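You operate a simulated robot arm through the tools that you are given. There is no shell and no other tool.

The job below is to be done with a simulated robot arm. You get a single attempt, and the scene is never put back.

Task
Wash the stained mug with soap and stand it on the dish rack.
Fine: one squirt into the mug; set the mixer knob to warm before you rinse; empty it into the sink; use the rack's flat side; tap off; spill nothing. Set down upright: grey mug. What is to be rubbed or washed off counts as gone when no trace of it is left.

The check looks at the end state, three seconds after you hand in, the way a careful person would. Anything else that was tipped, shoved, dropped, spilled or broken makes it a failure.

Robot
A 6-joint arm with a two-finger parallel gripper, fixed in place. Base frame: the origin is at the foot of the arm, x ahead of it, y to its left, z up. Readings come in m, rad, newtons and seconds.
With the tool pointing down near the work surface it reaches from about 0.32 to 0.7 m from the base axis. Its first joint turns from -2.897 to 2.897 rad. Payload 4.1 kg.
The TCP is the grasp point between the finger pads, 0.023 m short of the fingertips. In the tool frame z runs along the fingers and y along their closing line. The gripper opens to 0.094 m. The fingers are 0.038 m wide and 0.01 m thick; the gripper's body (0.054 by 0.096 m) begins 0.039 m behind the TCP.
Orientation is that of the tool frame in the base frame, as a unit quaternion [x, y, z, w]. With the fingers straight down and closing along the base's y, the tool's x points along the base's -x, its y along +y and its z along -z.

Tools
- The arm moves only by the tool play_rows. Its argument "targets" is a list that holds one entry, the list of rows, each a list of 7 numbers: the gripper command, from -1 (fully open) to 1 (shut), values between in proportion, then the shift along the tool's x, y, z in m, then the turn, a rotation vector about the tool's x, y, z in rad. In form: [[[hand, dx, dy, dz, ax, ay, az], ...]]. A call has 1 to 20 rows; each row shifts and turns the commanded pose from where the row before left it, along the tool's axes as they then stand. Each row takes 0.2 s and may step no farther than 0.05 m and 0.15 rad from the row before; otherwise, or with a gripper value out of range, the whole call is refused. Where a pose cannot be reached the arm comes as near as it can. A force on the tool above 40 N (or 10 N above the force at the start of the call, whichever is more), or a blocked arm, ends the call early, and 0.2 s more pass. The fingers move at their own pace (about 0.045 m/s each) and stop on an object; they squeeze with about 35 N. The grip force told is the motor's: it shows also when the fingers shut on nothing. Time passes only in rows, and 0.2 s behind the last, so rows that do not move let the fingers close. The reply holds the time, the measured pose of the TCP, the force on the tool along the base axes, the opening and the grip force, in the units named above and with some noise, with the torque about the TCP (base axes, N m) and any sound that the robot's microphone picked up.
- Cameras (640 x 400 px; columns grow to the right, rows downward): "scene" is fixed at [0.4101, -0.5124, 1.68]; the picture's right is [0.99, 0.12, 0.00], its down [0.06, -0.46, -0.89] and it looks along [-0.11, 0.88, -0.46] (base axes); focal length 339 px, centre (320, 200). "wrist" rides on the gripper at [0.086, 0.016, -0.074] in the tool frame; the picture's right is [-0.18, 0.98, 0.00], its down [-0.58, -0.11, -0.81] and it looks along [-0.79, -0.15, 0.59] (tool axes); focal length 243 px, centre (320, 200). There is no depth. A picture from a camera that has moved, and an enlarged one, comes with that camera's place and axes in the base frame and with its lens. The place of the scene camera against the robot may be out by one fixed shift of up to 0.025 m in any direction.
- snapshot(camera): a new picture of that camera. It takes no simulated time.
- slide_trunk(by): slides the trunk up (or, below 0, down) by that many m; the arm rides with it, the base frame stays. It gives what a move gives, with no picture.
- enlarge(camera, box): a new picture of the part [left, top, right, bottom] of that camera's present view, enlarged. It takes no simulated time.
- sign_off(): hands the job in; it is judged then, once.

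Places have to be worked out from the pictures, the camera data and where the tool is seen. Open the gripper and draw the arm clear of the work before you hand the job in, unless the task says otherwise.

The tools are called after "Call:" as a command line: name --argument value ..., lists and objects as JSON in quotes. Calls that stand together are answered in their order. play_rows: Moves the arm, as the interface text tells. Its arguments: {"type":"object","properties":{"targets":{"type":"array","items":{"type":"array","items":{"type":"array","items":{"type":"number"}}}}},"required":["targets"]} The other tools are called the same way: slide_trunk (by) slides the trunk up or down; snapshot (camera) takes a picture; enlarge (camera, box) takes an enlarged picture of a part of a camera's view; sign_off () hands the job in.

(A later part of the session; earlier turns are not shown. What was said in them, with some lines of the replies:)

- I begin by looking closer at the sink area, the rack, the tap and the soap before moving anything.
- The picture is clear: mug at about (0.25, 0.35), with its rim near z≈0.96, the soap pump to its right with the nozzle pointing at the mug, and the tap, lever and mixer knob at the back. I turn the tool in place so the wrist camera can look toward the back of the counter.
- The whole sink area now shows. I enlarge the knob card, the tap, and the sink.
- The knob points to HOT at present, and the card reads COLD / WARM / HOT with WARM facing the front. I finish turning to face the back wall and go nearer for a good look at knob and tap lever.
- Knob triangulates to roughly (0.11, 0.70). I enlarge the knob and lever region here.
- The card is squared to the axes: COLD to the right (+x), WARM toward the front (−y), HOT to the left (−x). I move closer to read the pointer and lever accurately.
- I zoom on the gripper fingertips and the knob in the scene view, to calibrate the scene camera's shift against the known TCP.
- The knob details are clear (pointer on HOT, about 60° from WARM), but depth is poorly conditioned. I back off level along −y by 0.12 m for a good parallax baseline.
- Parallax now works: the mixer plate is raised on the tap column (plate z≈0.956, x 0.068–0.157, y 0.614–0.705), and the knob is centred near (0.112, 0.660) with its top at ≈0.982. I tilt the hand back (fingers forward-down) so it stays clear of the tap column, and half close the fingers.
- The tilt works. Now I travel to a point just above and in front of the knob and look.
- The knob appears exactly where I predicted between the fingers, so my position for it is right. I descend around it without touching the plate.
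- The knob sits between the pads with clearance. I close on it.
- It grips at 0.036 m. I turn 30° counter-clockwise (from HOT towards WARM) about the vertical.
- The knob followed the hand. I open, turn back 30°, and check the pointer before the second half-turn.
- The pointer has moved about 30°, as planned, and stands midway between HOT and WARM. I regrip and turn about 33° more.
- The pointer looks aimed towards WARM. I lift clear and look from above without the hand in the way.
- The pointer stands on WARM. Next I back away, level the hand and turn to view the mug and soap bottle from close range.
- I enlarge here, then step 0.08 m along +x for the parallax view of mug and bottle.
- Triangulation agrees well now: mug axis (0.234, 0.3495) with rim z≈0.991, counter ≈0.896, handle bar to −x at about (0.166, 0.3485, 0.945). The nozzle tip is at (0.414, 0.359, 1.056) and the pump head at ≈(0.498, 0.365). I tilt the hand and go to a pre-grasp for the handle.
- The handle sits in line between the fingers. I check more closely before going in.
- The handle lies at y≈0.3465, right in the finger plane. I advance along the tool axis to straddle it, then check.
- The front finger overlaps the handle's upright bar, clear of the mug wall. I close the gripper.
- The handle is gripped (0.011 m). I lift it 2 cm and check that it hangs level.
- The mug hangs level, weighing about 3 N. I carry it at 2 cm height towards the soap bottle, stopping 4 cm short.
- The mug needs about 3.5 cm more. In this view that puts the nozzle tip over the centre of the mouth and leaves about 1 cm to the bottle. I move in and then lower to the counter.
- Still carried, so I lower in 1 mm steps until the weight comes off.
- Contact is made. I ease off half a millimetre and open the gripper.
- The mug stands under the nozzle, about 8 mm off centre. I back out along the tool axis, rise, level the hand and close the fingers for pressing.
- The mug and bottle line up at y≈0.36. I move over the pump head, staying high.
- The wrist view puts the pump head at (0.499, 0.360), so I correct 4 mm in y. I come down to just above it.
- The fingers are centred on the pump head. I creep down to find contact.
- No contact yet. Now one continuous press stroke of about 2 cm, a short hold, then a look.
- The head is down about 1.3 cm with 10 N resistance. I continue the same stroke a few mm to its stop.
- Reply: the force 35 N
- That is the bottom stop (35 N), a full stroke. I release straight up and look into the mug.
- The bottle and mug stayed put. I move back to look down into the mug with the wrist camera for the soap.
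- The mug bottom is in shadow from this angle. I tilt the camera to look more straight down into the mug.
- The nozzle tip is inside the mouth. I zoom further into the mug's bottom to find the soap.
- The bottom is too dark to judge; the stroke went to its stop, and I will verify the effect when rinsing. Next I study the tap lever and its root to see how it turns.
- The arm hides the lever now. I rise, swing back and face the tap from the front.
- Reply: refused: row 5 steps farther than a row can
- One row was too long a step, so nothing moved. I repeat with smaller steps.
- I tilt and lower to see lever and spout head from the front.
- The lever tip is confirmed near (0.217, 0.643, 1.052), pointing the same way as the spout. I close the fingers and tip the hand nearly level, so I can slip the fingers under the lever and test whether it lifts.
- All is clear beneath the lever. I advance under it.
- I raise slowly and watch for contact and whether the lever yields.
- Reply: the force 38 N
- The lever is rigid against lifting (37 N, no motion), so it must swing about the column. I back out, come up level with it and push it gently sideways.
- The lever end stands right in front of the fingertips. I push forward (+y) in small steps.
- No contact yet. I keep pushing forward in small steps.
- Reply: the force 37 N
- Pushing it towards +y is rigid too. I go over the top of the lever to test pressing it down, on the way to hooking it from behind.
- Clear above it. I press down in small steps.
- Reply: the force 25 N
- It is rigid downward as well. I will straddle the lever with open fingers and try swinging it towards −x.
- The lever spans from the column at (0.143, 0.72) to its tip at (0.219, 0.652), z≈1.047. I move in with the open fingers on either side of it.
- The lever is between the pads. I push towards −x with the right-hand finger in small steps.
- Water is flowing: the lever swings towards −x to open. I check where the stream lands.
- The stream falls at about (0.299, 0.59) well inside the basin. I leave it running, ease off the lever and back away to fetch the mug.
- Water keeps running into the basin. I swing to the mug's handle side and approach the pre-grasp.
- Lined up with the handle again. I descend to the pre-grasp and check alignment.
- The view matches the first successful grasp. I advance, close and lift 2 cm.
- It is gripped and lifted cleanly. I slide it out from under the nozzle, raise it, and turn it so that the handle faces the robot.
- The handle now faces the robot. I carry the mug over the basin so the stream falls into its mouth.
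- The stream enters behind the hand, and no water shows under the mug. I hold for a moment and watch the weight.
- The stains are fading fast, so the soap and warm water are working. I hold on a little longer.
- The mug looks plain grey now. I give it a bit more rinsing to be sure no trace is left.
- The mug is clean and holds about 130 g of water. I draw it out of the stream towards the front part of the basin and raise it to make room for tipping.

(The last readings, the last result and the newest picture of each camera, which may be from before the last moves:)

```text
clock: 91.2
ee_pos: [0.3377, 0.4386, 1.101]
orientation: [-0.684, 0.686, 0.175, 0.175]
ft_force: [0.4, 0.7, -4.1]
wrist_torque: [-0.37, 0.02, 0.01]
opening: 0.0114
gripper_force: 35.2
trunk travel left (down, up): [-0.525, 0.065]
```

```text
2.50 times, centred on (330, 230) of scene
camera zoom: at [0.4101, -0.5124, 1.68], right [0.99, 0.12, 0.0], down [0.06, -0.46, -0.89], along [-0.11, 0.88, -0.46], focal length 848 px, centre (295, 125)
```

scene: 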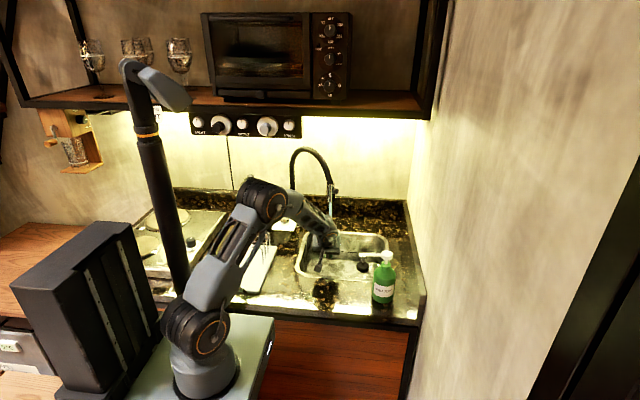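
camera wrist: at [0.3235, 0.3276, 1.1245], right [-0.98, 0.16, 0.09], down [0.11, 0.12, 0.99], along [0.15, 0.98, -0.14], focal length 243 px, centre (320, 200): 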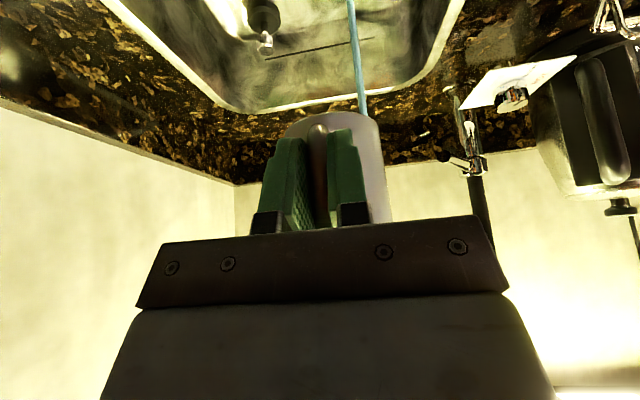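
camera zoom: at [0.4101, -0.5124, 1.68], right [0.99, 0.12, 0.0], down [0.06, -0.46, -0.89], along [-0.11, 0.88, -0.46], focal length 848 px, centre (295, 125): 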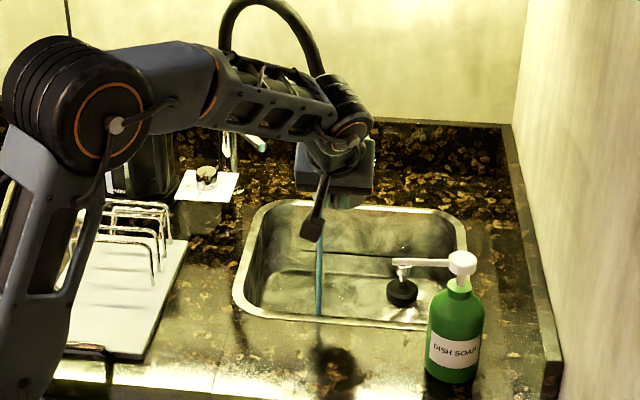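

I shift 3.5 cm further over the basin's middle, then start tipping the mouth towards −x in stages.

Call:
play_rows --targets '[[[1, 0, -0.0175, 0, 0, 0, 0], [1, 0, -0.0175, 0, 0, 0, 0], [1, 0, 0, 0, 0.1229, 0, -0.0671], [1, 0, 0, 0, 0.1229, 0, -0.0671], [1, 0, 0, 0, 0.1229, 0, -0.0671], [1, 0, 0, 0, 0.1229, 0, -0.0671], [1, 0, 0, 0, 0.1229, 0, -0.0671], [1, 0, 0, 0, 0, 0, 0]]]'

Call:
enlarge --camera "scene" --box '[240, 150, 420, 310]'

Call:
snapshot --camera "wrist"

```text
clock: 93.0
ee_pos: [0.3724, 0.4408, 1.0994]
orientation: [0.704, -0.584, 0.07, -0.399]
ft_force: [0.1, 0.7, -4.3]
wrist_torque: [-0.31, 0.03, 0.02]
opening: 0.0113
gripper_force: 35.0
trunk travel left (down, up): [-0.525, 0.065]
```

```text
2.50 times, centred on (330, 230) of scene
camera zoom: at [0.4101, -0.5124, 1.68], right [0.99, 0.12, 0.0], down [0.06, -0.46, -0.89], along [-0.11, 0.88, -0.46], focal length 848 px, centre (295, 125)
```

zoom: 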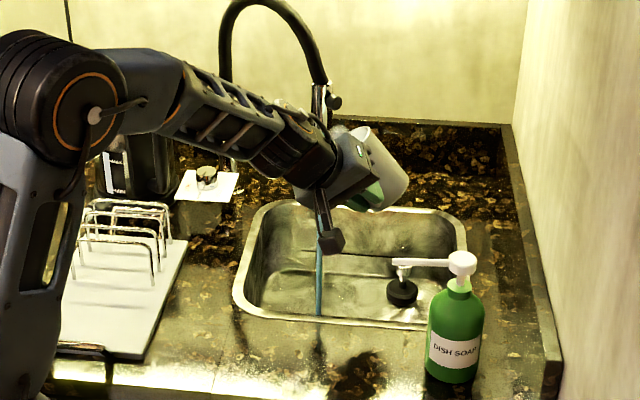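

```text
taken
camera wrist: at [0.3472, 0.3281, 1.1087], right [-0.81, 0.16, -0.57], down [-0.55, 0.12, 0.82], along [0.2, 0.98, -0.01], focal length 243 px, centre (320, 200)
```

wrist: 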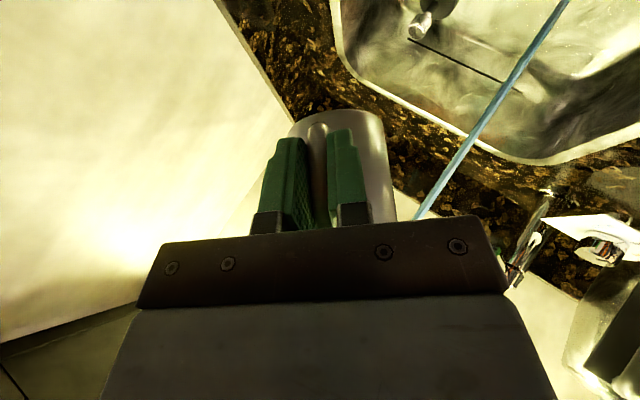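

The tipping works, and the pour will land in the basin. I continue to about 80°.

Call:
play_rows --targets '[[[1, 0, 0, 0, 0.1229, 0, -0.0671], [1, 0, 0, 0, 0.1229, 0, -0.0671], [1, 0, 0, 0, 0.1229, 0, -0.0671], [1, 0, 0, 0, 0.1229, 0, -0.0671], [1, 0, 0, 0, 0.1229, 0, -0.0671], [1, 0, 0, 0, 0, 0, 0]]]'

Call:
enlarge --camera "scene" --box '[240, 150, 420, 310]'

```text
clock: 94.4
ee_pos: [0.3737, 0.4401, 1.1]
orientation: [0.636, -0.412, 0.308, -0.576]
ft_force: [0.4, -0.4, -2.2]
wrist_torque: [-0.26, 0.03, -0.05]
opening: 0.0116
gripper_force: 34.7
trunk travel left (down, up): [-0.525, 0.065]
```

```text
2.50 times, centred on (330, 230) of scene
camera zoom: at [0.4101, -0.5124, 1.68], right [0.99, 0.12, 0.0], down [0.06, -0.46, -0.89], along [-0.11, 0.88, -0.46], focal length 848 px, centre (295, 125)
```

zoom: 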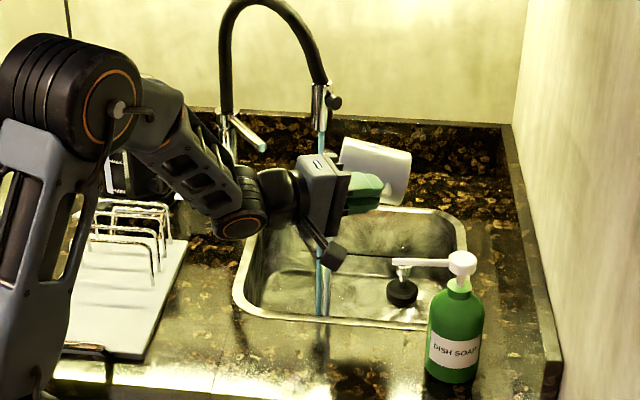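

A second stream falls into the basin and the weight is dropping, so it is emptying. I go on to about 125° and hold.

Call:
play_rows --targets '[[[1, 0, 0, 0, 0.1229, 0, -0.0671], [1, 0, 0, 0, 0.1229, 0, -0.0671], [1, 0, 0, 0, 0.1229, 0, -0.0671], [1, 0, 0, 0, 0.1229, 0, -0.0671], [1, 0, 0, 0, 0.1229, 0, -0.0671], [1, 0, 0, 0, 0, 0, 0], [1, 0, 0, 0, 0, 0, 0], [1, 0, 0, 0, 0, 0, 0]]]'

Call:
enlarge --camera "scene" --box '[240, 150, 420, 310]'

Call:
snapshot --camera "wrist"

```text
clock: 96.2
ee_pos: [0.3741, 0.4401, 1.0997]
orientation: [-0.493, 0.19, -0.507, 0.681]
ft_force: [0.5, -0.3, -2.8]
wrist_torque: [-0.19, 0.07, 0.0]
opening: 0.0116
gripper_force: 34.8
trunk travel left (down, up): [-0.525, 0.065]
```

```text
2.50 times, centred on (330, 230) of scene
camera zoom: at [0.4101, -0.5124, 1.68], right [0.99, 0.12, 0.0], down [0.06, -0.46, -0.89], along [-0.11, 0.88, -0.46], focal length 848 px, centre (295, 125)
```

zoom: 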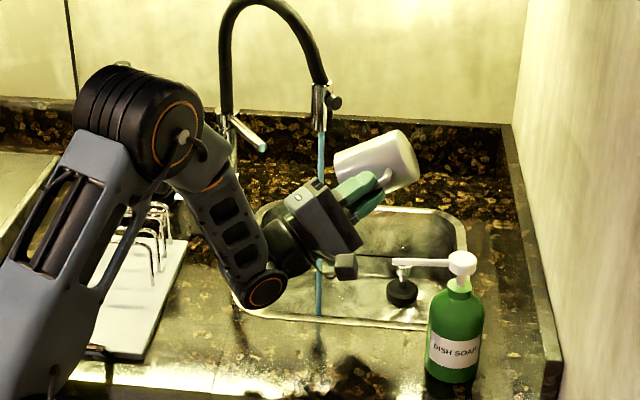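

```text
taken
camera wrist: at [0.3634, 0.3282, 1.0754], right [0.42, 0.16, -0.89], down [-0.91, 0.13, -0.4], along [0.05, 0.98, 0.2], focal length 243 px, centre (320, 200)
```

wrist: 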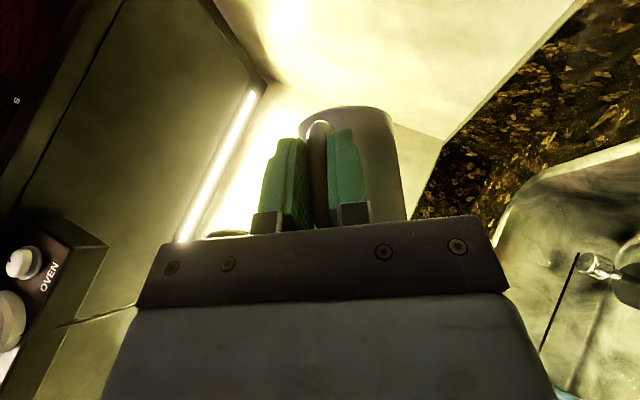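

Emptied: the weight is back to the dry value and nothing is running out. I bring the mug upright again.

Call:
play_rows --targets '[[[1, 0, 0, 0, -0.1229, 0, 0.0671], [1, 0, 0, 0, -0.1229, 0, 0.0671], [1, 0, 0, 0, -0.1229, 0, 0.0671], [1, 0, 0, 0, -0.1229, 0, 0.0671], [1, 0, 0, 0, -0.1229, 0, 0.0671], [1, 0, 0, 0, -0.1229, 0, 0.0671], [1, 0, 0, 0, -0.1229, 0, 0.0671], [1, 0, 0, 0, -0.1229, 0, 0.0671], [1, 0, 0, 0, -0.1229, 0, 0.0671], [1, 0, 0, 0, -0.1229, 0, 0.0671], [1, 0, 0, 0, -0.1229, 0, 0.0671], [1, 0, 0, 0, -0.1229, 0, 0.0671], [1, 0, 0, 0, -0.1229, 0, 0.0671], [1, 0, 0, 0, -0.1229, 0, 0.0671], [1, 0, 0, 0, -0.1229, 0, 0.0671], [1, 0, 0, 0, 0, 0, 0]]]'

Call:
enlarge --camera "scene" --box '[240, 150, 420, 310]'

Call:
snapshot --camera "wrist"

```text
clock: 99.6
ee_pos: [0.3737, 0.4397, 1.1008]
orientation: [-0.685, 0.686, 0.175, 0.174]
ft_force: [-0.2, -0.9, -3.3]
wrist_torque: [-0.2, -0.01, 0.0]
opening: 0.0115
gripper_force: 34.9
trunk travel left (down, up): [-0.525, 0.065]
```

```text
2.50 times, centred on (330, 230) of scene
camera zoom: at [0.4101, -0.5124, 1.68], right [0.99, 0.12, 0.0], down [0.06, -0.46, -0.89], along [-0.11, 0.88, -0.46], focal length 848 px, centre (295, 125)
```

zoom: 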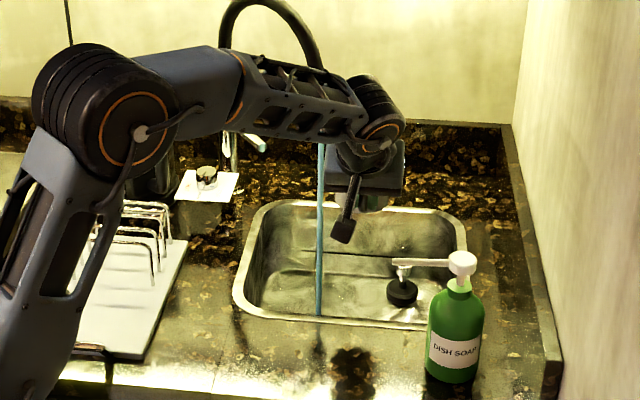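

```text
taken
camera wrist: at [0.3596, 0.3281, 1.1257], right [-0.98, 0.16, 0.09], down [0.11, 0.12, 0.99], along [0.15, 0.98, -0.14], focal length 243 px, centre (320, 200)
```

wrist: 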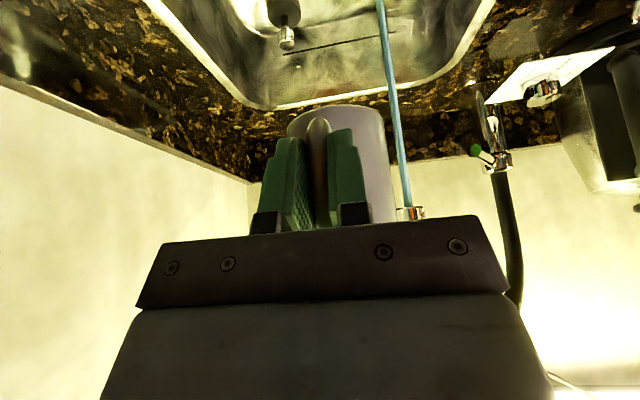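

The mug is upright and light again. I move it away from the tap, y first and then across, and turn so that the handle will face +x.

Call:
play_rows --targets '[[[1, 0.0351, 0, -0.0192, 0, 0, 0], [1, 0, 0.0435, 0, 0, 0, 0], [1, 0, 0.0435, 0, 0, 0, 0], [1, 0, 0.0435, 0, 0, 0, 0], [1, 0, 0.0435, 0, 0, 0, 0], [1, 0, 0, 0, -0.0685, 0, -0.1253], [1, 0, 0, 0, -0.0685, 0, -0.1253], [1, 0, 0, 0, -0.0685, 0, -0.1253], [1, 0, 0, 0, -0.0685, 0, -0.1253], [1, 0, 0, 0, -0.0685, 0, -0.1253], [1, 0, 0, 0, 0, 0, 0]]]'

Call:
snapshot --camera "scene"

Call:
snapshot --camera "wrist"

```text
clock: 102.0
ee_pos: [0.1992, 0.4002, 1.0997]
orientation: [0.881, -0.403, -0.224, -0.103]
ft_force: [0.3, -0.1, -2.6]
wrist_torque: [-0.12, -0.12, -0.02]
opening: 0.0115
gripper_force: 34.5
trunk travel left (down, up): [-0.525, 0.065]
```

```text
taken
```

scene: 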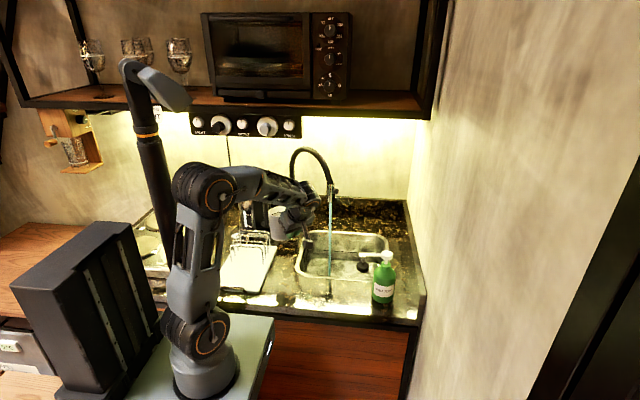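

```text
taken
camera wrist: at [0.2622, 0.3047, 1.125], right [-0.85, -0.52, 0.09], down [0.0, 0.17, 0.99], along [-0.53, 0.84, -0.14], focal length 243 px, centre (320, 200)
```

wrist: 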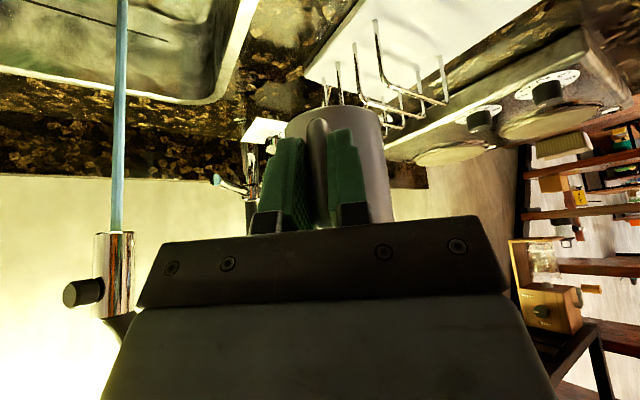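

The turn goes well, and the scene view now shows the clean grey mug. I finish the turn.

Call:
play_rows --targets '[[[1, 0, 0, 0, -0.0685, 0, -0.1253], [1, 0, 0, 0, -0.0685, 0, -0.1253], [1, 0, 0, 0, -0.0685, 0, -0.1253], [1, 0, 0, 0, -0.0685, 0, -0.1253], [1, 0, 0, 0, -0.0685, 0, -0.1253], [1, 0, 0, 0, -0.0685, 0, -0.1253], [1, 0, 0, 0, 0, 0, 0]]]'

Call:
enlarge --camera "scene" --box '[180, 180, 340, 310]'

Call:
snapshot --camera "wrist"

```text
clock: 103.6
ee_pos: [0.1994, 0.3994, 1.0995]
orientation: [0.969, 0.0, -0.247, 0.0]
ft_force: [-0.6, -0.6, -2.8]
wrist_torque: [0.02, -0.2, 0.0]
opening: 0.0115
gripper_force: 34.6
trunk travel left (down, up): [-0.525, 0.065]
```

```text
3.08 times, centred on (260, 245) of scene
camera zoom: at [0.4101, -0.5124, 1.68], right [0.99, 0.12, 0.0], down [0.06, -0.46, -0.89], along [-0.11, 0.88, -0.46], focal length 1043 px, centre (505, 62)
```

zoom: 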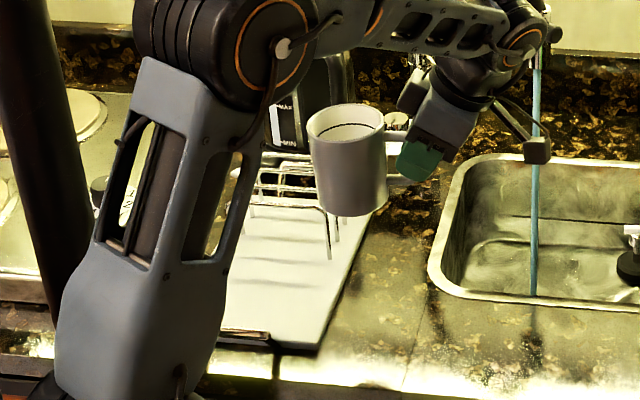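

```text
taken
camera wrist: at [0.3128, 0.3831, 1.125], right [-0.16, -0.98, 0.09], down [-0.12, 0.11, 0.99], along [-0.98, 0.15, -0.14], focal length 243 px, centre (320, 200)
```

wrist: 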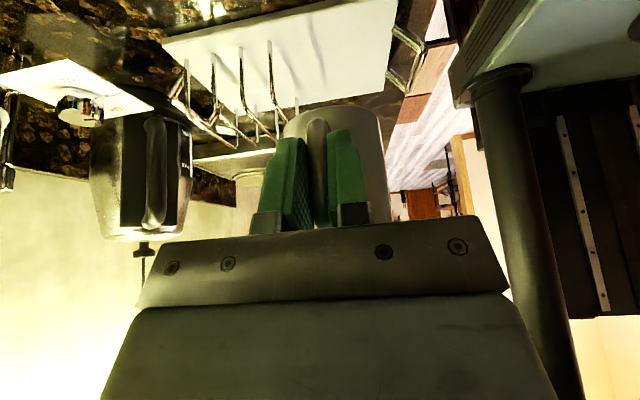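

The mug shows no stain. I move over the flat part of the rack, in front of the prongs.

Call:
play_rows --targets '[[[1, -0.0248, 0.0029, 0.0135, 0, 0, 0], [1, -0.0248, 0.0029, 0.0135, 0, 0, 0], [1, -0.0248, 0.0029, 0.0135, 0, 0, 0], [1, -0.0248, 0.0029, 0.0135, 0, 0, 0], [1, 0, 0, 0, 0, 0, 0]]]'

Call:
enlarge --camera "scene" --box '[180, 200, 320, 310]'

Call:
snapshot --camera "wrist"

```text
clock: 104.8
ee_pos: [0.0851, 0.3879, 1.1002]
orientation: [0.969, -0.001, -0.247, -0.001]
ft_force: [0.1, 0.7, -3.3]
wrist_torque: [0.02, -0.21, 0.01]
opening: 0.0115
gripper_force: 35.4
trunk travel left (down, up): [-0.525, 0.065]
```

```text
3.64 times, centred on (250, 255) of scene
camera zoom: at [0.4101, -0.5124, 1.68], right [0.99, 0.12, 0.0], down [0.06, -0.46, -0.89], along [-0.11, 0.88, -0.46], focal length 1233 px, centre (574, 0)
```

zoom: 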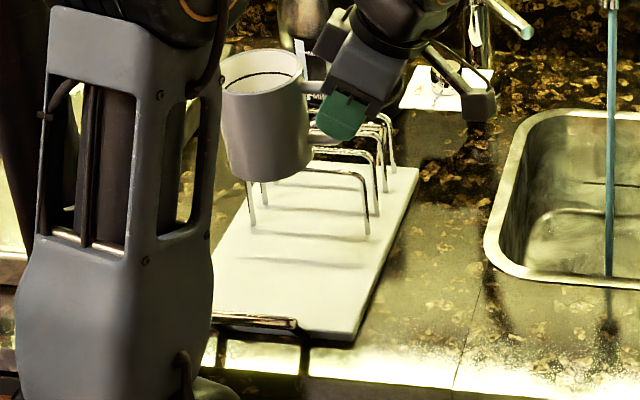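

```text
taken
camera wrist: at [0.1991, 0.3714, 1.1244], right [-0.16, -0.98, 0.09], down [-0.12, 0.11, 0.99], along [-0.98, 0.15, -0.14], focal length 243 px, centre (320, 200)
```

wrist: 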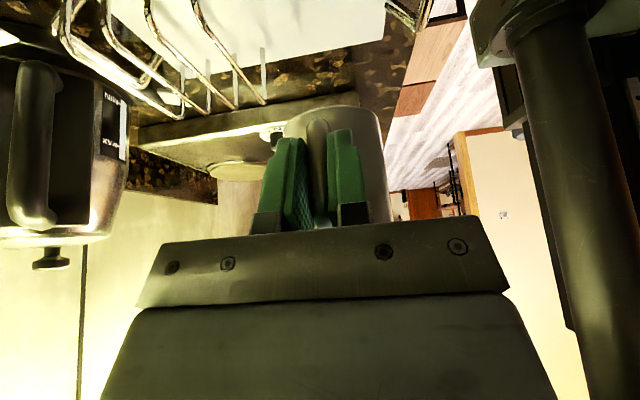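

In the scene view the mug is above the flat area between the first prong and the front edge. I lower it.

Call:
play_rows --targets '[[[1, 0.012, 0, 0.0219, 0, 0, 0], [1, 0.012, 0, 0.0219, 0, 0, 0], [1, 0.012, 0, 0.0219, 0, 0, 0], [1, 0.012, 0, 0.0219, 0, 0, 0], [1, 0.0096, 0, 0.0176, 0, 0, 0], [1, 0, 0, 0, 0, 0, 0]]]'

Call:
enlarge --camera "scene" --box '[180, 200, 320, 310]'

Call:
snapshot --camera "wrist"

```text
clock: 106.2
ee_pos: [0.0855, 0.3885, 0.9801]
orientation: [0.969, -0.001, -0.247, -0.001]
ft_force: [0.8, -0.7, -3.5]
wrist_torque: [0.03, -0.18, -0.01]
opening: 0.0115
gripper_force: 34.7
trunk travel left (down, up): [-0.525, 0.065]
```

```text
3.64 times, centred on (250, 255) of scene
camera zoom: at [0.4101, -0.5124, 1.68], right [0.99, 0.12, 0.0], down [0.06, -0.46, -0.89], along [-0.11, 0.88, -0.46], focal length 1233 px, centre (574, 0)
```

zoom: 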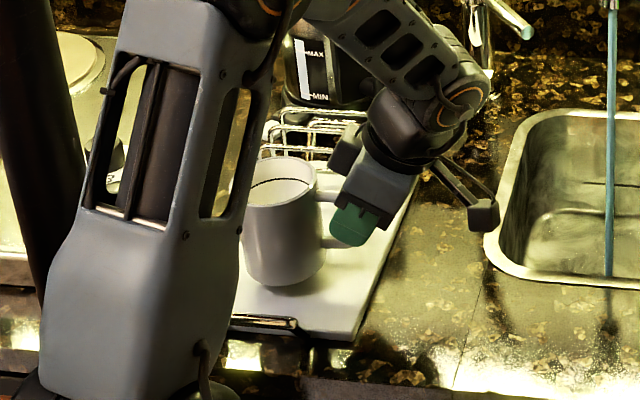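

```text
taken
camera wrist: at [0.1996, 0.3726, 1.0059], right [-0.16, -0.98, 0.09], down [-0.12, 0.11, 0.99], along [-0.98, 0.15, -0.14], focal length 243 px, centre (320, 200)
```

wrist: 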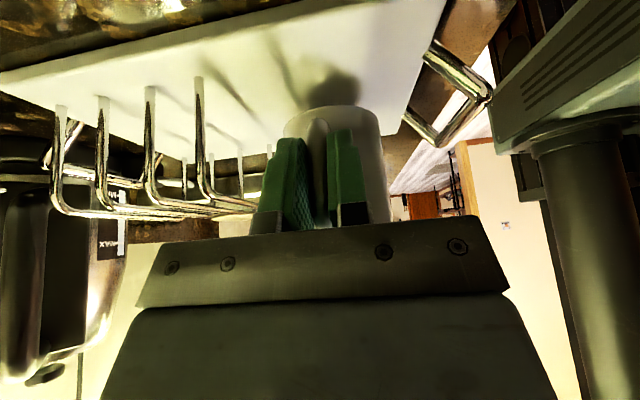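

It is above the flat tray, clear of the prongs and the front loop. I lower in small steps to contact.

Call:
play_rows --targets '[[[1, 0.0019, 0, 0.0035, 0, 0, 0], [1, 0.0019, 0, 0.0035, 0, 0, 0], [1, 0.001, 0, 0.0018, 0, 0, 0], [1, 0, 0, 0, 0, 0, 0]]]'

```text
clock: 107.2
ee_pos: [0.0868, 0.3897, 0.9706]
orientation: [0.969, -0.001, -0.247, 0.0]
ft_force: [-0.3, 0.3, -2.6]
wrist_torque: [-0.03, -0.18, 0.02]
opening: 0.0114
gripper_force: 35.1
trunk travel left (down, up): [-0.525, 0.065]
```

Call:
play_rows --targets '[[[1, 0.001, 0, 0.0018, 0, 0, 0], [1, 0.001, 0, 0.0018, 0, 0, 0], [1, 0.0005, 0, 0.0009, 0, 0, 0], [1, 0, 0, 0, 0, 0, 0]]]'

```text
clock: 108.2
ee_pos: [0.0871, 0.3878, 0.9659]
orientation: [0.969, -0.001, -0.247, 0.0]
ft_force: [-0.7, 0.4, -2.8]
wrist_torque: [-0.01, -0.2, -0.01]
opening: 0.0116
gripper_force: 34.9
trunk travel left (down, up): [-0.525, 0.065]
```

Still hanging free, so I lower on in fine steps.

Call:
play_rows --targets '[[[1, 0.001, 0, 0.0018, 0, 0, 0], [1, 0.0005, 0, 0.0009, 0, 0, 0], [1, 0, 0, 0, 0, 0, 0]]]'

Call:
enlarge --camera "wrist" --box '[220, 40, 440, 200]'

```text
clock: 109.0
ee_pos: [0.0865, 0.388, 0.9637]
orientation: [0.969, -0.001, -0.248, -0.001]
ft_force: [2.1, -0.1, 10.6]
wrist_torque: [-0.04, 1.12, 0.04]
opening: 0.0113
gripper_force: 35.1
trunk travel left (down, up): [-0.525, 0.065]
```

```text
2.50 times, centred on (330, 120) of wrist
camera zoom: at [0.2002, 0.3712, 0.9888], right [-0.16, -0.98, 0.09], down [-0.12, 0.11, 0.99], along [-0.98, 0.15, -0.14], focal length 606 px, centre (295, 400)
```

zoom: 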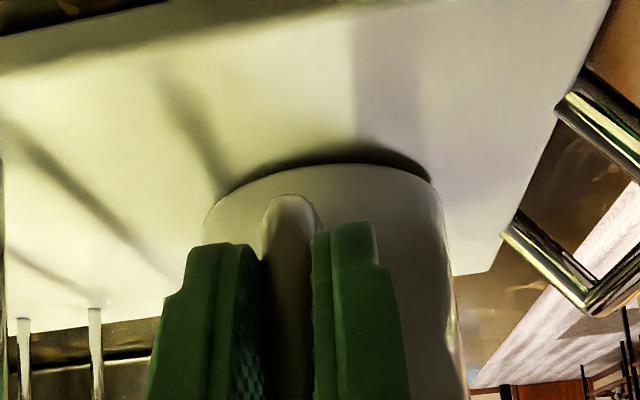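

It is in contact. I ease off a millimetre and open gently.

Call:
play_rows --targets '[[[1, -0.0005, 0, -0.0009, 0, 0, 0], [1, 0, 0, 0, 0, 0, 0]]]'

```text
clock: 109.6
ee_pos: [0.0867, 0.3886, 0.9641]
orientation: [0.969, -0.001, -0.247, 0.0]
ft_force: [0.8, -0.1, 9.1]
wrist_torque: [-0.04, 1.07, 0.01]
opening: 0.0115
gripper_force: 35.1
trunk travel left (down, up): [-0.525, 0.065]
```

Call:
play_rows --targets '[[[1, -0.0005, 0, -0.0009, 0, 0, 0], [1, 0, 0, 0, 0, 0, 0]]]'

```text
clock: 110.2
ee_pos: [0.0854, 0.3877, 0.9643]
orientation: [0.969, 0.001, -0.247, 0.001]
ft_force: [1.3, 0.1, -0.4]
wrist_torque: [0.03, -0.06, -0.01]
opening: 0.0113
gripper_force: 35.0
trunk travel left (down, up): [-0.525, 0.065]
```

The load is now neutral with the mug resting on the tray. I open part way and look.

Call:
play_rows --targets '[[[0.2, 0, 0, 0, 0, 0, 0], [0.2, 0, 0, 0, 0, 0, 0], [0.2, 0, 0, 0, 0, 0, 0], [0.2, 0, 0, 0, 0, 0, 0]]]'

Call:
enlarge --camera "wrist" --box '[220, 40, 440, 200]'

Call:
enlarge --camera "scene" --box '[200, 220, 310, 310]'

```text
clock: 111.2
ee_pos: [0.0862, 0.388, 0.9648]
orientation: [0.969, -0.001, -0.247, -0.001]
ft_force: [-0.2, 0.2, 0.0]
wrist_torque: [-0.02, 0.0, -0.01]
opening: 0.0374
gripper_force: 0.0
trunk travel left (down, up): [-0.525, 0.065]
```

```text
2.50 times, centred on (330, 120) of wrist
camera zoom: at [0.1998, 0.3717, 0.9896], right [-0.16, -0.98, 0.09], down [-0.12, 0.11, 0.99], along [-0.98, 0.15, -0.14], focal length 606 px, centre (295, 400)
```

zoom: 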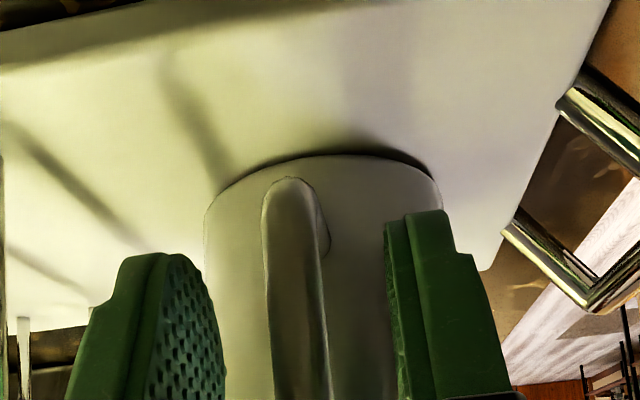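

```text
4.44 times, centred on (255, 265) of scene
camera zoom: at [0.4101, -0.5124, 1.68], right [0.99, 0.12, 0.0], down [0.06, -0.46, -0.89], along [-0.11, 0.88, -0.46], focal length 1507 px, centre (609, -89)
```

zoom: 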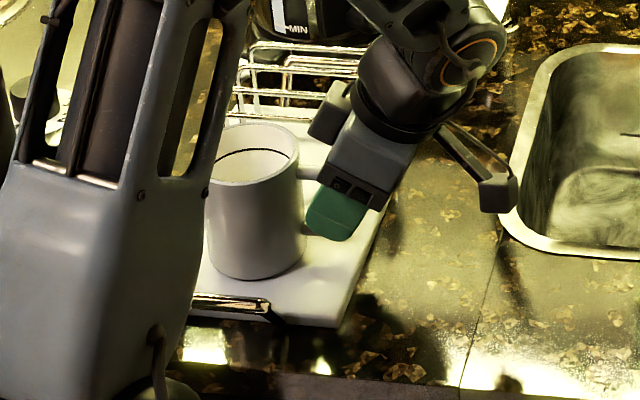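

The clean mug stands upright and flat on the tray. I back out along the tool axis, rise, and turn towards the tap to shut it.

Call:
play_rows --targets '[[[0.2, 0, 0, -0.02, 0, 0, 0], [0.2, 0, 0, -0.03, 0, 0, 0], [0.2, 0, 0, -0.035, 0, 0, 0], [0.2, 0, 0, -0.035, 0, 0, 0], [-1, -0.0168, 0, -0.0307, 0, 0, 0], [-1, -0.0168, 0, -0.0307, 0, 0, 0], [-1, 0, 0, 0, 0.0685, 0, 0.1253], [-1, 0, 0, 0, 0.0685, 0, 0.1253], [-1, 0, 0, 0, 0.0685, 0, 0.1253], [-1, 0, 0, 0, 0.0685, 0, 0.1253], [-1, 0, 0, 0, 0.0685, 0, 0.1253], [-1, 0, 0, 0, 0.0685, 0, 0.1253], [-1, 0, 0, 0, 0.0685, 0, 0.1253], [-1, 0, 0, 0, 0.0685, 0, 0.1253], [-1, 0, 0, 0, 0.0685, 0, 0.1253], [-1, 0, 0, 0, 0.0685, 0, 0.1253], [-1, 0, 0, 0, 0.0685, 0, 0.1253], [-1, 0, 0, 0, 0, 0, 0]]]'

Call:
snapshot --camera "wrist"

Call:
enlarge --camera "scene" --box '[190, 160, 350, 310]'

```text
clock: 115.0
ee_pos: [0.1444, 0.3874, 1.1405]
orientation: [-0.685, 0.686, 0.175, 0.175]
ft_force: [-0.1, -0.3, -0.2]
wrist_torque: [0.0, 0.0, -0.04]
opening: 0.0939
gripper_force: 0.0
trunk travel left (down, up): [-0.525, 0.065]
```

```text
taken
camera wrist: at [0.1297, 0.2761, 1.1648], right [-0.98, 0.16, 0.09], down [0.11, 0.12, 0.99], along [0.15, 0.98, -0.14], focal length 243 px, centre (320, 200)
```

wrist: 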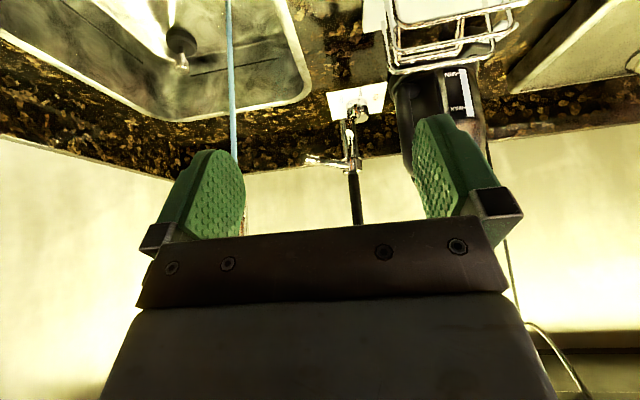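

```text
2.67 times, centred on (270, 235) of scene
camera zoom: at [0.4101, -0.5124, 1.68], right [0.99, 0.12, 0.0], down [0.06, -0.46, -0.89], along [-0.11, 0.88, -0.46], focal length 904 px, centre (453, 107)
```

zoom: 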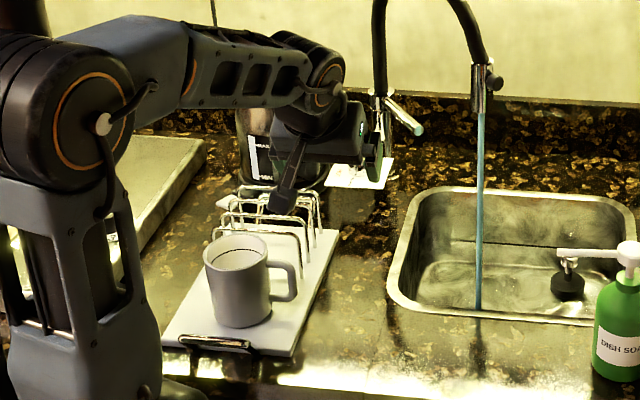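

The mug stands clean and upright on the flat side. The lever tip is now near (0.205, 0.648), so I bring the closed fingers in front of it to push it back towards +y, its closed stop.

Call:
play_rows --targets '[[[1, -0.0222, -0.0098, 0.0299, 0, 0, 0], [1, -0.0222, -0.0098, 0.0299, 0, 0, 0], [1, -0.0222, -0.0098, 0.0299, 0, 0, 0], [1, -0.0222, -0.0098, 0.0299, 0, 0, 0], [1, -0.0222, -0.0098, 0.0299, 0, 0, 0], [1, -0.0222, -0.0098, 0.0299, 0, 0, 0], [1, 0, 0, 0, 0, 0, 0], [1, 0, 0, 0, 0, 0, 0]]]'

Call:
snapshot --camera "wrist"

Call:
enlarge --camera "scene" --box '[250, 150, 350, 240]'

```text
clock: 116.8
ee_pos: [0.2032, 0.5925, 1.0463]
orientation: [-0.684, 0.686, 0.175, 0.175]
ft_force: [-0.5, 0.1, 0.1]
wrist_torque: [0.01, -0.03, 0.03]
opening: 0.0001
gripper_force: 34.7
trunk travel left (down, up): [-0.525, 0.065]
```

```text
taken
camera wrist: at [0.1895, 0.4805, 1.0715], right [-0.98, 0.16, 0.09], down [0.11, 0.12, 0.99], along [0.15, 0.98, -0.14], focal length 243 px, centre (320, 200)
```

wrist: 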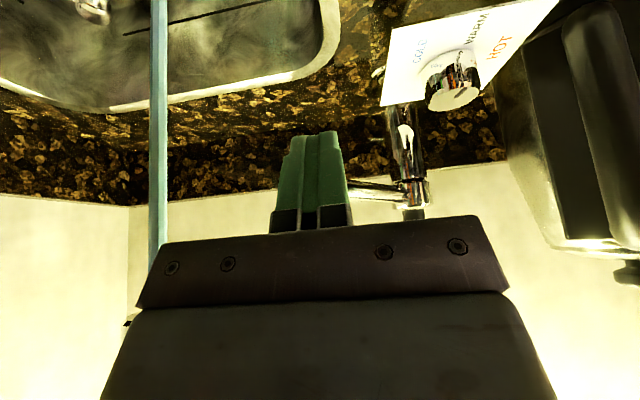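

```text
4.44 times, centred on (300, 195) of scene
camera zoom: at [0.4101, -0.5124, 1.68], right [0.99, 0.12, 0.0], down [0.06, -0.46, -0.89], along [-0.11, 0.88, -0.46], focal length 1507 px, centre (409, 222)
```

zoom: 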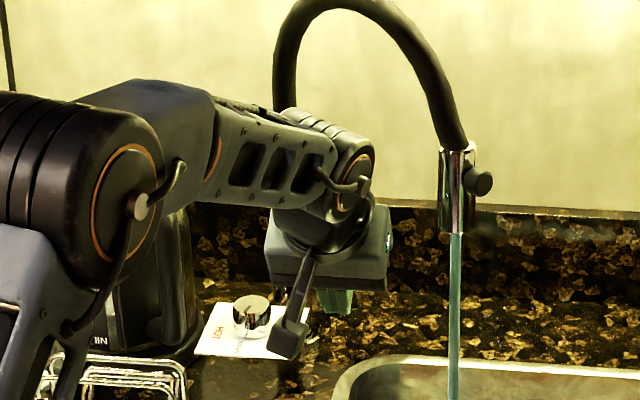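

The lever lies just ahead of the fingertips. I push in +y in small steps and watch the force.

Call:
play_rows --targets '[[[1, -0.0088, 0, 0.0048, 0, 0, 0], [1, -0.0088, 0, 0.0048, 0, 0, 0], [1, -0.0088, 0, 0.0048, 0, 0, 0], [1, -0.0053, 0, 0.0029, 0, 0, 0], [1, -0.0053, 0, 0.0029, 0, 0, 0], [1, 0, 0, 0, 0, 0, 0]]]'

Call:
enlarge --camera "scene" --box '[250, 150, 350, 240]'

```text
clock: 118.2
ee_pos: [0.2039, 0.6326, 1.0479]
orientation: [-0.685, 0.685, 0.176, 0.176]
ft_force: [0.1, -0.8, -0.3]
wrist_torque: [-0.02, 0.04, -0.01]
opening: 0.0001
gripper_force: 35.2
trunk travel left (down, up): [-0.525, 0.065]
```

```text
4.44 times, centred on (300, 195) of scene
camera zoom: at [0.4101, -0.5124, 1.68], right [0.99, 0.12, 0.0], down [0.06, -0.46, -0.89], along [-0.11, 0.88, -0.46], focal length 1507 px, centre (409, 222)
```

zoom: 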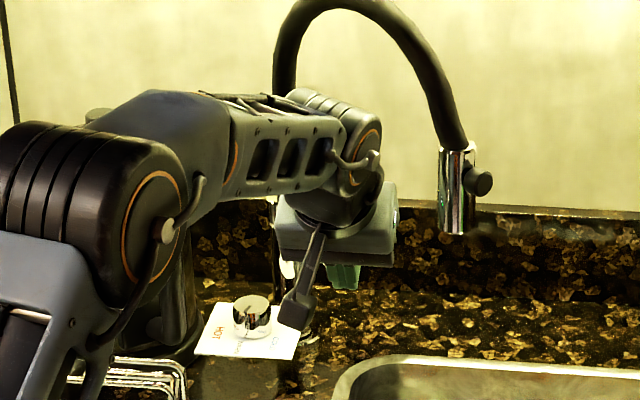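

The stream has stopped. I push on to the closed stop so the tap is shut fully.

Call:
play_rows --targets '[[[1, -0.0035, 0, 0.0019, 0, 0, 0], [1, -0.0035, 0, 0.0019, 0, 0, 0], [1, -0.0026, 0, 0.0014, 0, 0, 0], [1, 0, 0, 0, 0, 0, 0]]]'

Call:
enlarge --camera "scene" --box '[250, 150, 410, 310]'

```text
clock: 119.2
ee_pos: [0.204, 0.6406, 1.0463]
orientation: [-0.685, 0.686, 0.174, 0.173]
ft_force: [-1.6, -23.2, -4.9]
wrist_torque: [-0.4, 0.08, -0.24]
opening: 0.0001
gripper_force: 35.0
trunk travel left (down, up): [-0.525, 0.065]
```

```text
2.50 times, centred on (330, 230) of scene
camera zoom: at [0.4101, -0.5124, 1.68], right [0.99, 0.12, 0.0], down [0.06, -0.46, -0.89], along [-0.11, 0.88, -0.46], focal length 848 px, centre (295, 125)
```

zoom: 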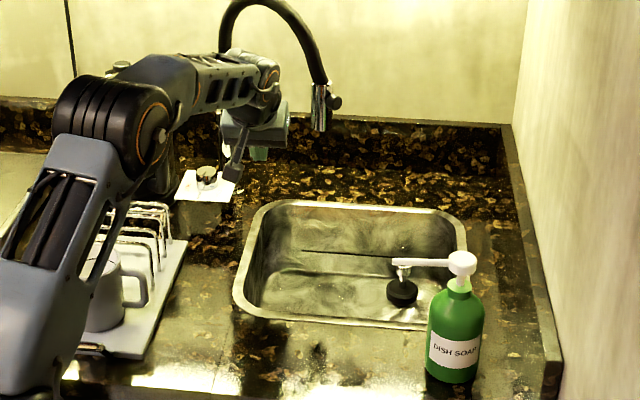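

The lever is at its stop with the tap off. I back away, open the hand, and inspect everything.

Call:
play_rows --targets '[[[1, 0.0351, 0, -0.0192, 0, 0, 0], [1, 0.0351, 0, -0.0192, 0, 0, 0], [1, -0.0192, 0, -0.0351, 0, 0, 0], [-1, -0.0192, 0, -0.0351, 0, 0, 0], [-1, 0.0307, 0, -0.0168, 0, 0, 0], [-1, 0.0307, 0, -0.0168, 0, 0, 0], [-1, 0.0307, 0, -0.0168, 0, 0, 0], [-1, -0.0192, 0, -0.0351, 0, 0, 0], [-1, 0, 0, 0, 0, 0.15, 0], [-1, 0, 0, 0, 0, 0.15, 0], [-1, 0, 0, 0, 0, 0.15, 0], [-1, 0, 0, 0, 0, 0.05, 0], [-1, 0, 0, 0, 0, 0, 0]]]'

Call:
snapshot --camera "wrist"

Call:
snapshot --camera "scene"

```text
clock: 122.0
ee_pos: [0.2031, 0.4584, 1.1664]
orientation: [-0.706, 0.708, 0.0, 0.0]
ft_force: [0.4, -0.5, -0.3]
wrist_torque: [-0.03, 0.01, 0.0]
opening: 0.0941
gripper_force: 0.2
trunk travel left (down, up): [-0.525, 0.065]
```

```text
taken
camera wrist: at [0.1886, 0.3728, 1.242], right [-0.98, 0.19, 0.0], down [0.11, 0.58, 0.81], along [0.15, 0.79, -0.59], focal length 243 px, centre (320, 200)
```

wrist: 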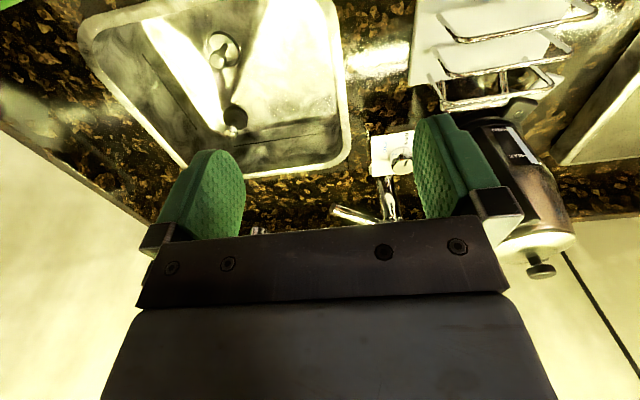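

```text
taken
```

scene: 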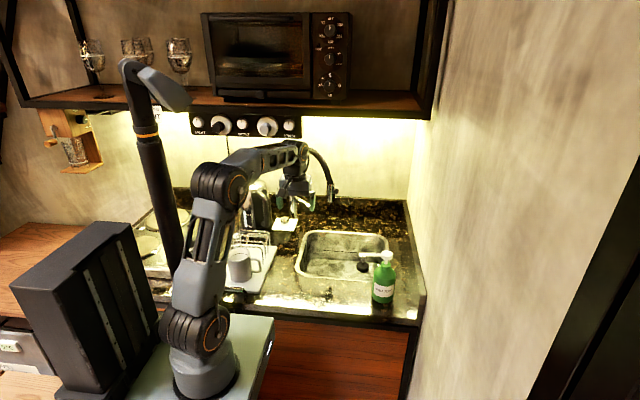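

The tap is off and the mug in place. I turn the camera towards the mug to inspect inside and out.

Call:
play_rows --targets '[[[-1, 0.03, 0, -0.02, 0, 0, 0], [-1, 0.03, 0, -0.02, 0, 0, 0], [-1, 0, 0, 0, 0, 0, -0.15], [-1, 0, 0, 0, 0, 0, -0.15], [-1, 0, 0, 0, 0, 0, -0.15], [-1, 0, 0, 0, 0, 0, -0.15], [-1, 0, 0, 0, 0, 0, -0.15], [-1, 0, 0, 0, 0, 0, -0.15], [-1, 0, 0, 0, 0, 0, -0.15], [-1, 0, 0, 0, 0, 0, -0.15], [-1, 0, 0, 0, 0, 0, -0.15], [-1, 0, 0, 0, 0, 0, -0.15], [-1, 0, 0, 0, 0, 0, -0.0708], [-1, 0, 0, 0, 0, 0.15, 0], [-1, 0, 0, 0, 0, 0.15, 0], [-1, 0, 0, 0, 0, 0.1, 0], [-1, 0, 0, 0, 0, 0, 0]]]'

Call:
snapshot --camera "wrist"

```text
clock: 125.6
ee_pos: [0.2019, 0.3999, 1.2065]
orientation: [0.98, -0.001, 0.199, 0.001]
ft_force: [0.5, -0.2, -0.4]
wrist_torque: [-0.01, 0.02, 0.02]
opening: 0.094
gripper_force: 0.1
trunk travel left (down, up): [-0.525, 0.065]
```

```text
taken
camera wrist: at [0.2547, 0.3829, 1.3098], right [-0.17, -0.98, -0.07], down [-0.85, 0.11, 0.52], along [-0.5, 0.15, -0.85], focal length 243 px, centre (320, 200)
```

wrist: 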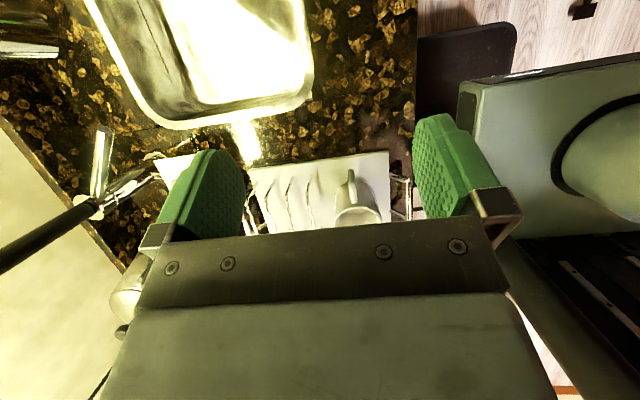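

The mug is partly hidden by the hand, so I move a bit closer for a view into its mouth.

Call:
play_rows --targets '[[[-1, -0.0307, 0, -0.013, 0, 0, 0], [-1, -0.0307, 0, -0.013, 0, 0, 0], [-1, -0.0307, 0, -0.013, 0, 0, 0], [-1, 0, 0, 0, 0, 0, 0]]]'

Call:
snapshot --camera "wrist"

Call:
enlarge --camera "wrist" --box '[280, 60, 440, 180]'

Call:
enlarge --camera "scene" --box '[215, 225, 285, 305]'

```text
clock: 126.6
ee_pos: [0.1026, 0.3999, 1.2066]
orientation: [0.98, -0.001, 0.199, 0.0]
ft_force: [-0.3, 0.0, -0.1]
wrist_torque: [0.04, -0.02, -0.03]
opening: 0.094
gripper_force: 0.0
trunk travel left (down, up): [-0.525, 0.065]
```

```text
taken
camera wrist: at [0.1561, 0.3828, 1.3095], right [-0.17, -0.98, -0.07], down [-0.85, 0.11, 0.52], along [-0.5, 0.15, -0.85], focal length 243 px, centre (320, 200)
```

wrist: 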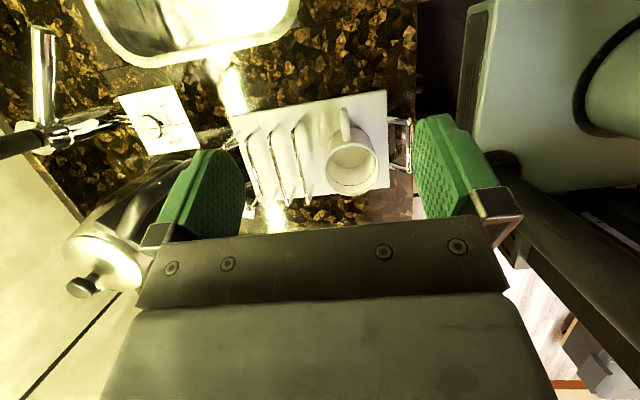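

```text
3.33 times, centred on (360, 120) of wrist
camera zoom: at [0.1561, 0.3828, 1.3095], right [-0.17, -0.98, -0.07], down [-0.85, 0.11, 0.52], along [-0.5, 0.15, -0.85], focal length 809 px, centre (187, 467)
```

zoom: 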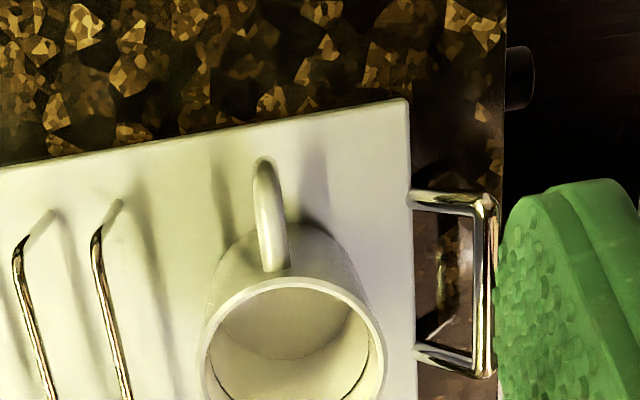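

```text
5.00 times, centred on (250, 265) of scene
camera zoom: at [0.4101, -0.5124, 1.68], right [0.99, 0.12, 0.0], down [0.06, -0.46, -0.89], along [-0.11, 0.88, -0.46], focal length 1695 px, centre (670, -125)
```

zoom: 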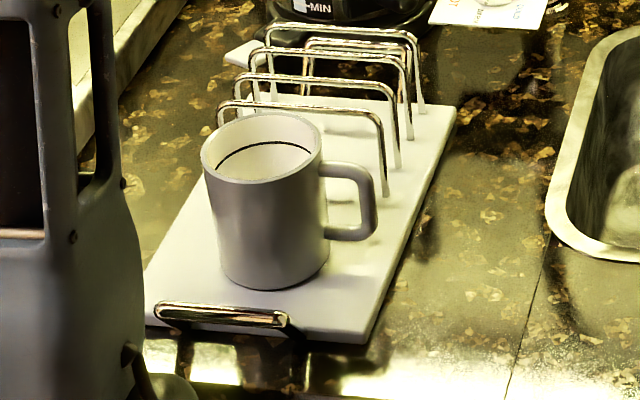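

The mug is spotless and empty, upright on the flat part. I check the knob, tap and counter for drips, then draw the arm clear.

Call:
play_rows --targets '[[[-1, 0.03, 0, -0.02, 0, 0, 0], [-1, 0.03, 0, -0.02, 0, 0, 0], [-1, 0.03, 0, -0.02, 0, 0, 0], [-1, 0, 0, 0, 0, -0.15, 0], [-1, 0, 0, 0, 0, -0.15, 0], [-1, 0, 0, 0, 0, -0.1, 0], [-1, 0, 0, 0, 0, 0, 0.15], [-1, 0, 0, 0, 0, 0, 0.15], [-1, 0, 0, 0, 0, 0, 0.15], [-1, 0, 0, 0, 0, 0, 0.15], [-1, 0, 0, 0, 0, 0, 0.15], [-1, 0, 0, 0, 0, 0, 0.15], [-1, 0, 0, 0, 0, 0, 0.15], [-1, 0, 0, 0, 0, 0, 0.15], [-1, 0, 0, -0.03, 0, 0, 0.15], [-1, 0, 0, -0.03, 0, 0, 0.15], [-1, 0, 0, 0, 0, 0, 0]]]'

Call:
snapshot --camera "scene"

Call:
enlarge --camera "scene" --box '[265, 190, 325, 238]'

Call:
enlarge --camera "scene" --box '[270, 170, 430, 330]'

Call:
snapshot --camera "wrist"

```text
clock: 130.2
ee_pos: [0.1626, 0.3979, 1.3572]
orientation: [0.731, -0.683, 0.0, 0.001]
ft_force: [0.6, -0.6, -0.2]
wrist_torque: [-0.02, 0.0, -0.02]
opening: 0.094
gripper_force: 0.1
trunk travel left (down, up): [-0.525, 0.065]
```

```text
taken
```

scene: 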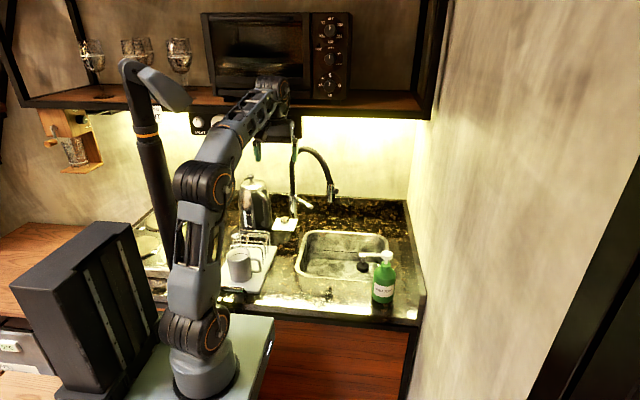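

```text
8.33 times, centred on (295, 214) of scene
camera zoom: at [0.4101, -0.5124, 1.68], right [0.99, 0.12, 0.0], down [0.06, -0.46, -0.89], along [-0.11, 0.88, -0.46], focal length 2825 px, centre (528, 83)
```

zoom: 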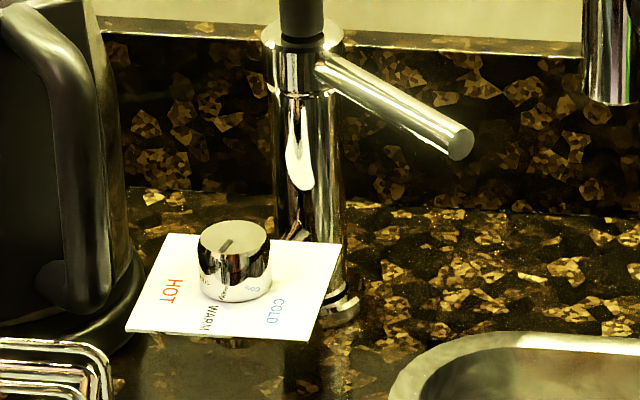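

```text
2.50 times, centred on (350, 250) of scene
camera zoom: at [0.4101, -0.5124, 1.68], right [0.99, 0.12, 0.0], down [0.06, -0.46, -0.89], along [-0.11, 0.88, -0.46], focal length 848 px, centre (245, 75)
```

zoom: 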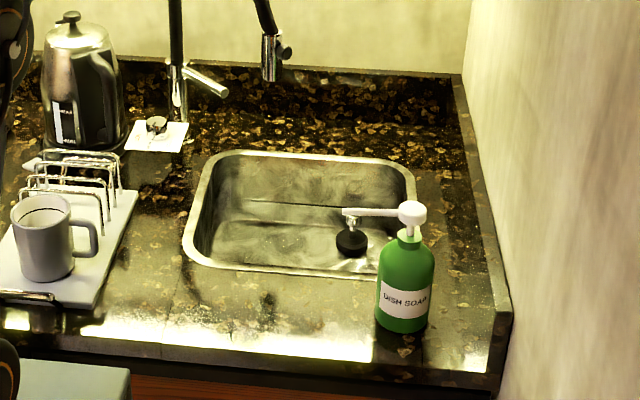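

```text
taken
camera wrist: at [0.1552, 0.3103, 1.4327], right [-0.99, 0.12, 0.0], down [0.07, 0.59, 0.81], along [0.09, 0.8, -0.59], focal length 243 px, centre (320, 200)
```

wrist: 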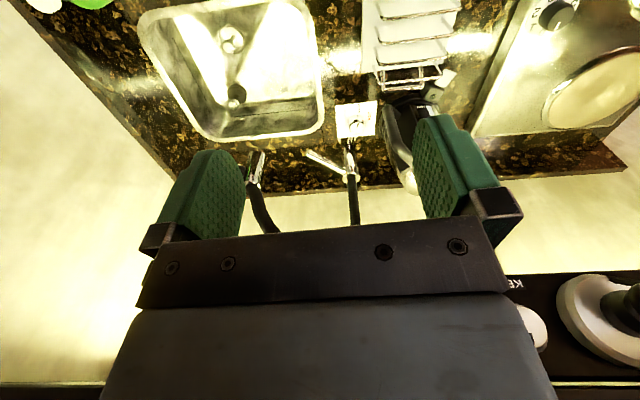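

Everything checks out: knob on WARM, tap closed, counter dry, and the bottle, kettle and rack undisturbed. The grey mug stands clean and upright on the rack's flat side, the gripper is open and the arm is clear, so I hand in.

Call:
sign_off

```text
The job is handed in.
```

The mug is washed and standing upright on the flat side of the dish rack, and I've handed the job in. I haven't seen the result of the check.

- **Soap:** I gave the pump one full press with the nozzle over the mug. I couldn't see the soap in the dark bottom of the mug, but the stains faded quickly once the water ran in.
- **Water:** I turned the mixer knob from HOT to WARM before rinsing. The tap is now off, with its lever pushed back to its closed stop.
- **Mug:** I tipped it out over the sink until it weighed the same as when dry. In the final pictures it looks clean inside and out, though I never saw its far outer side up close.
- **Surroundings:** The last pictures show no spills. The soap bottle, kettle and rack look undisturbed.
- **Tap lever:** To find which way it turns, I first pressed it up, forward and down with up to about 37 N. It didn't move in those directions, and I saw no damage.

The gripper is open and the arm is clear of the work.
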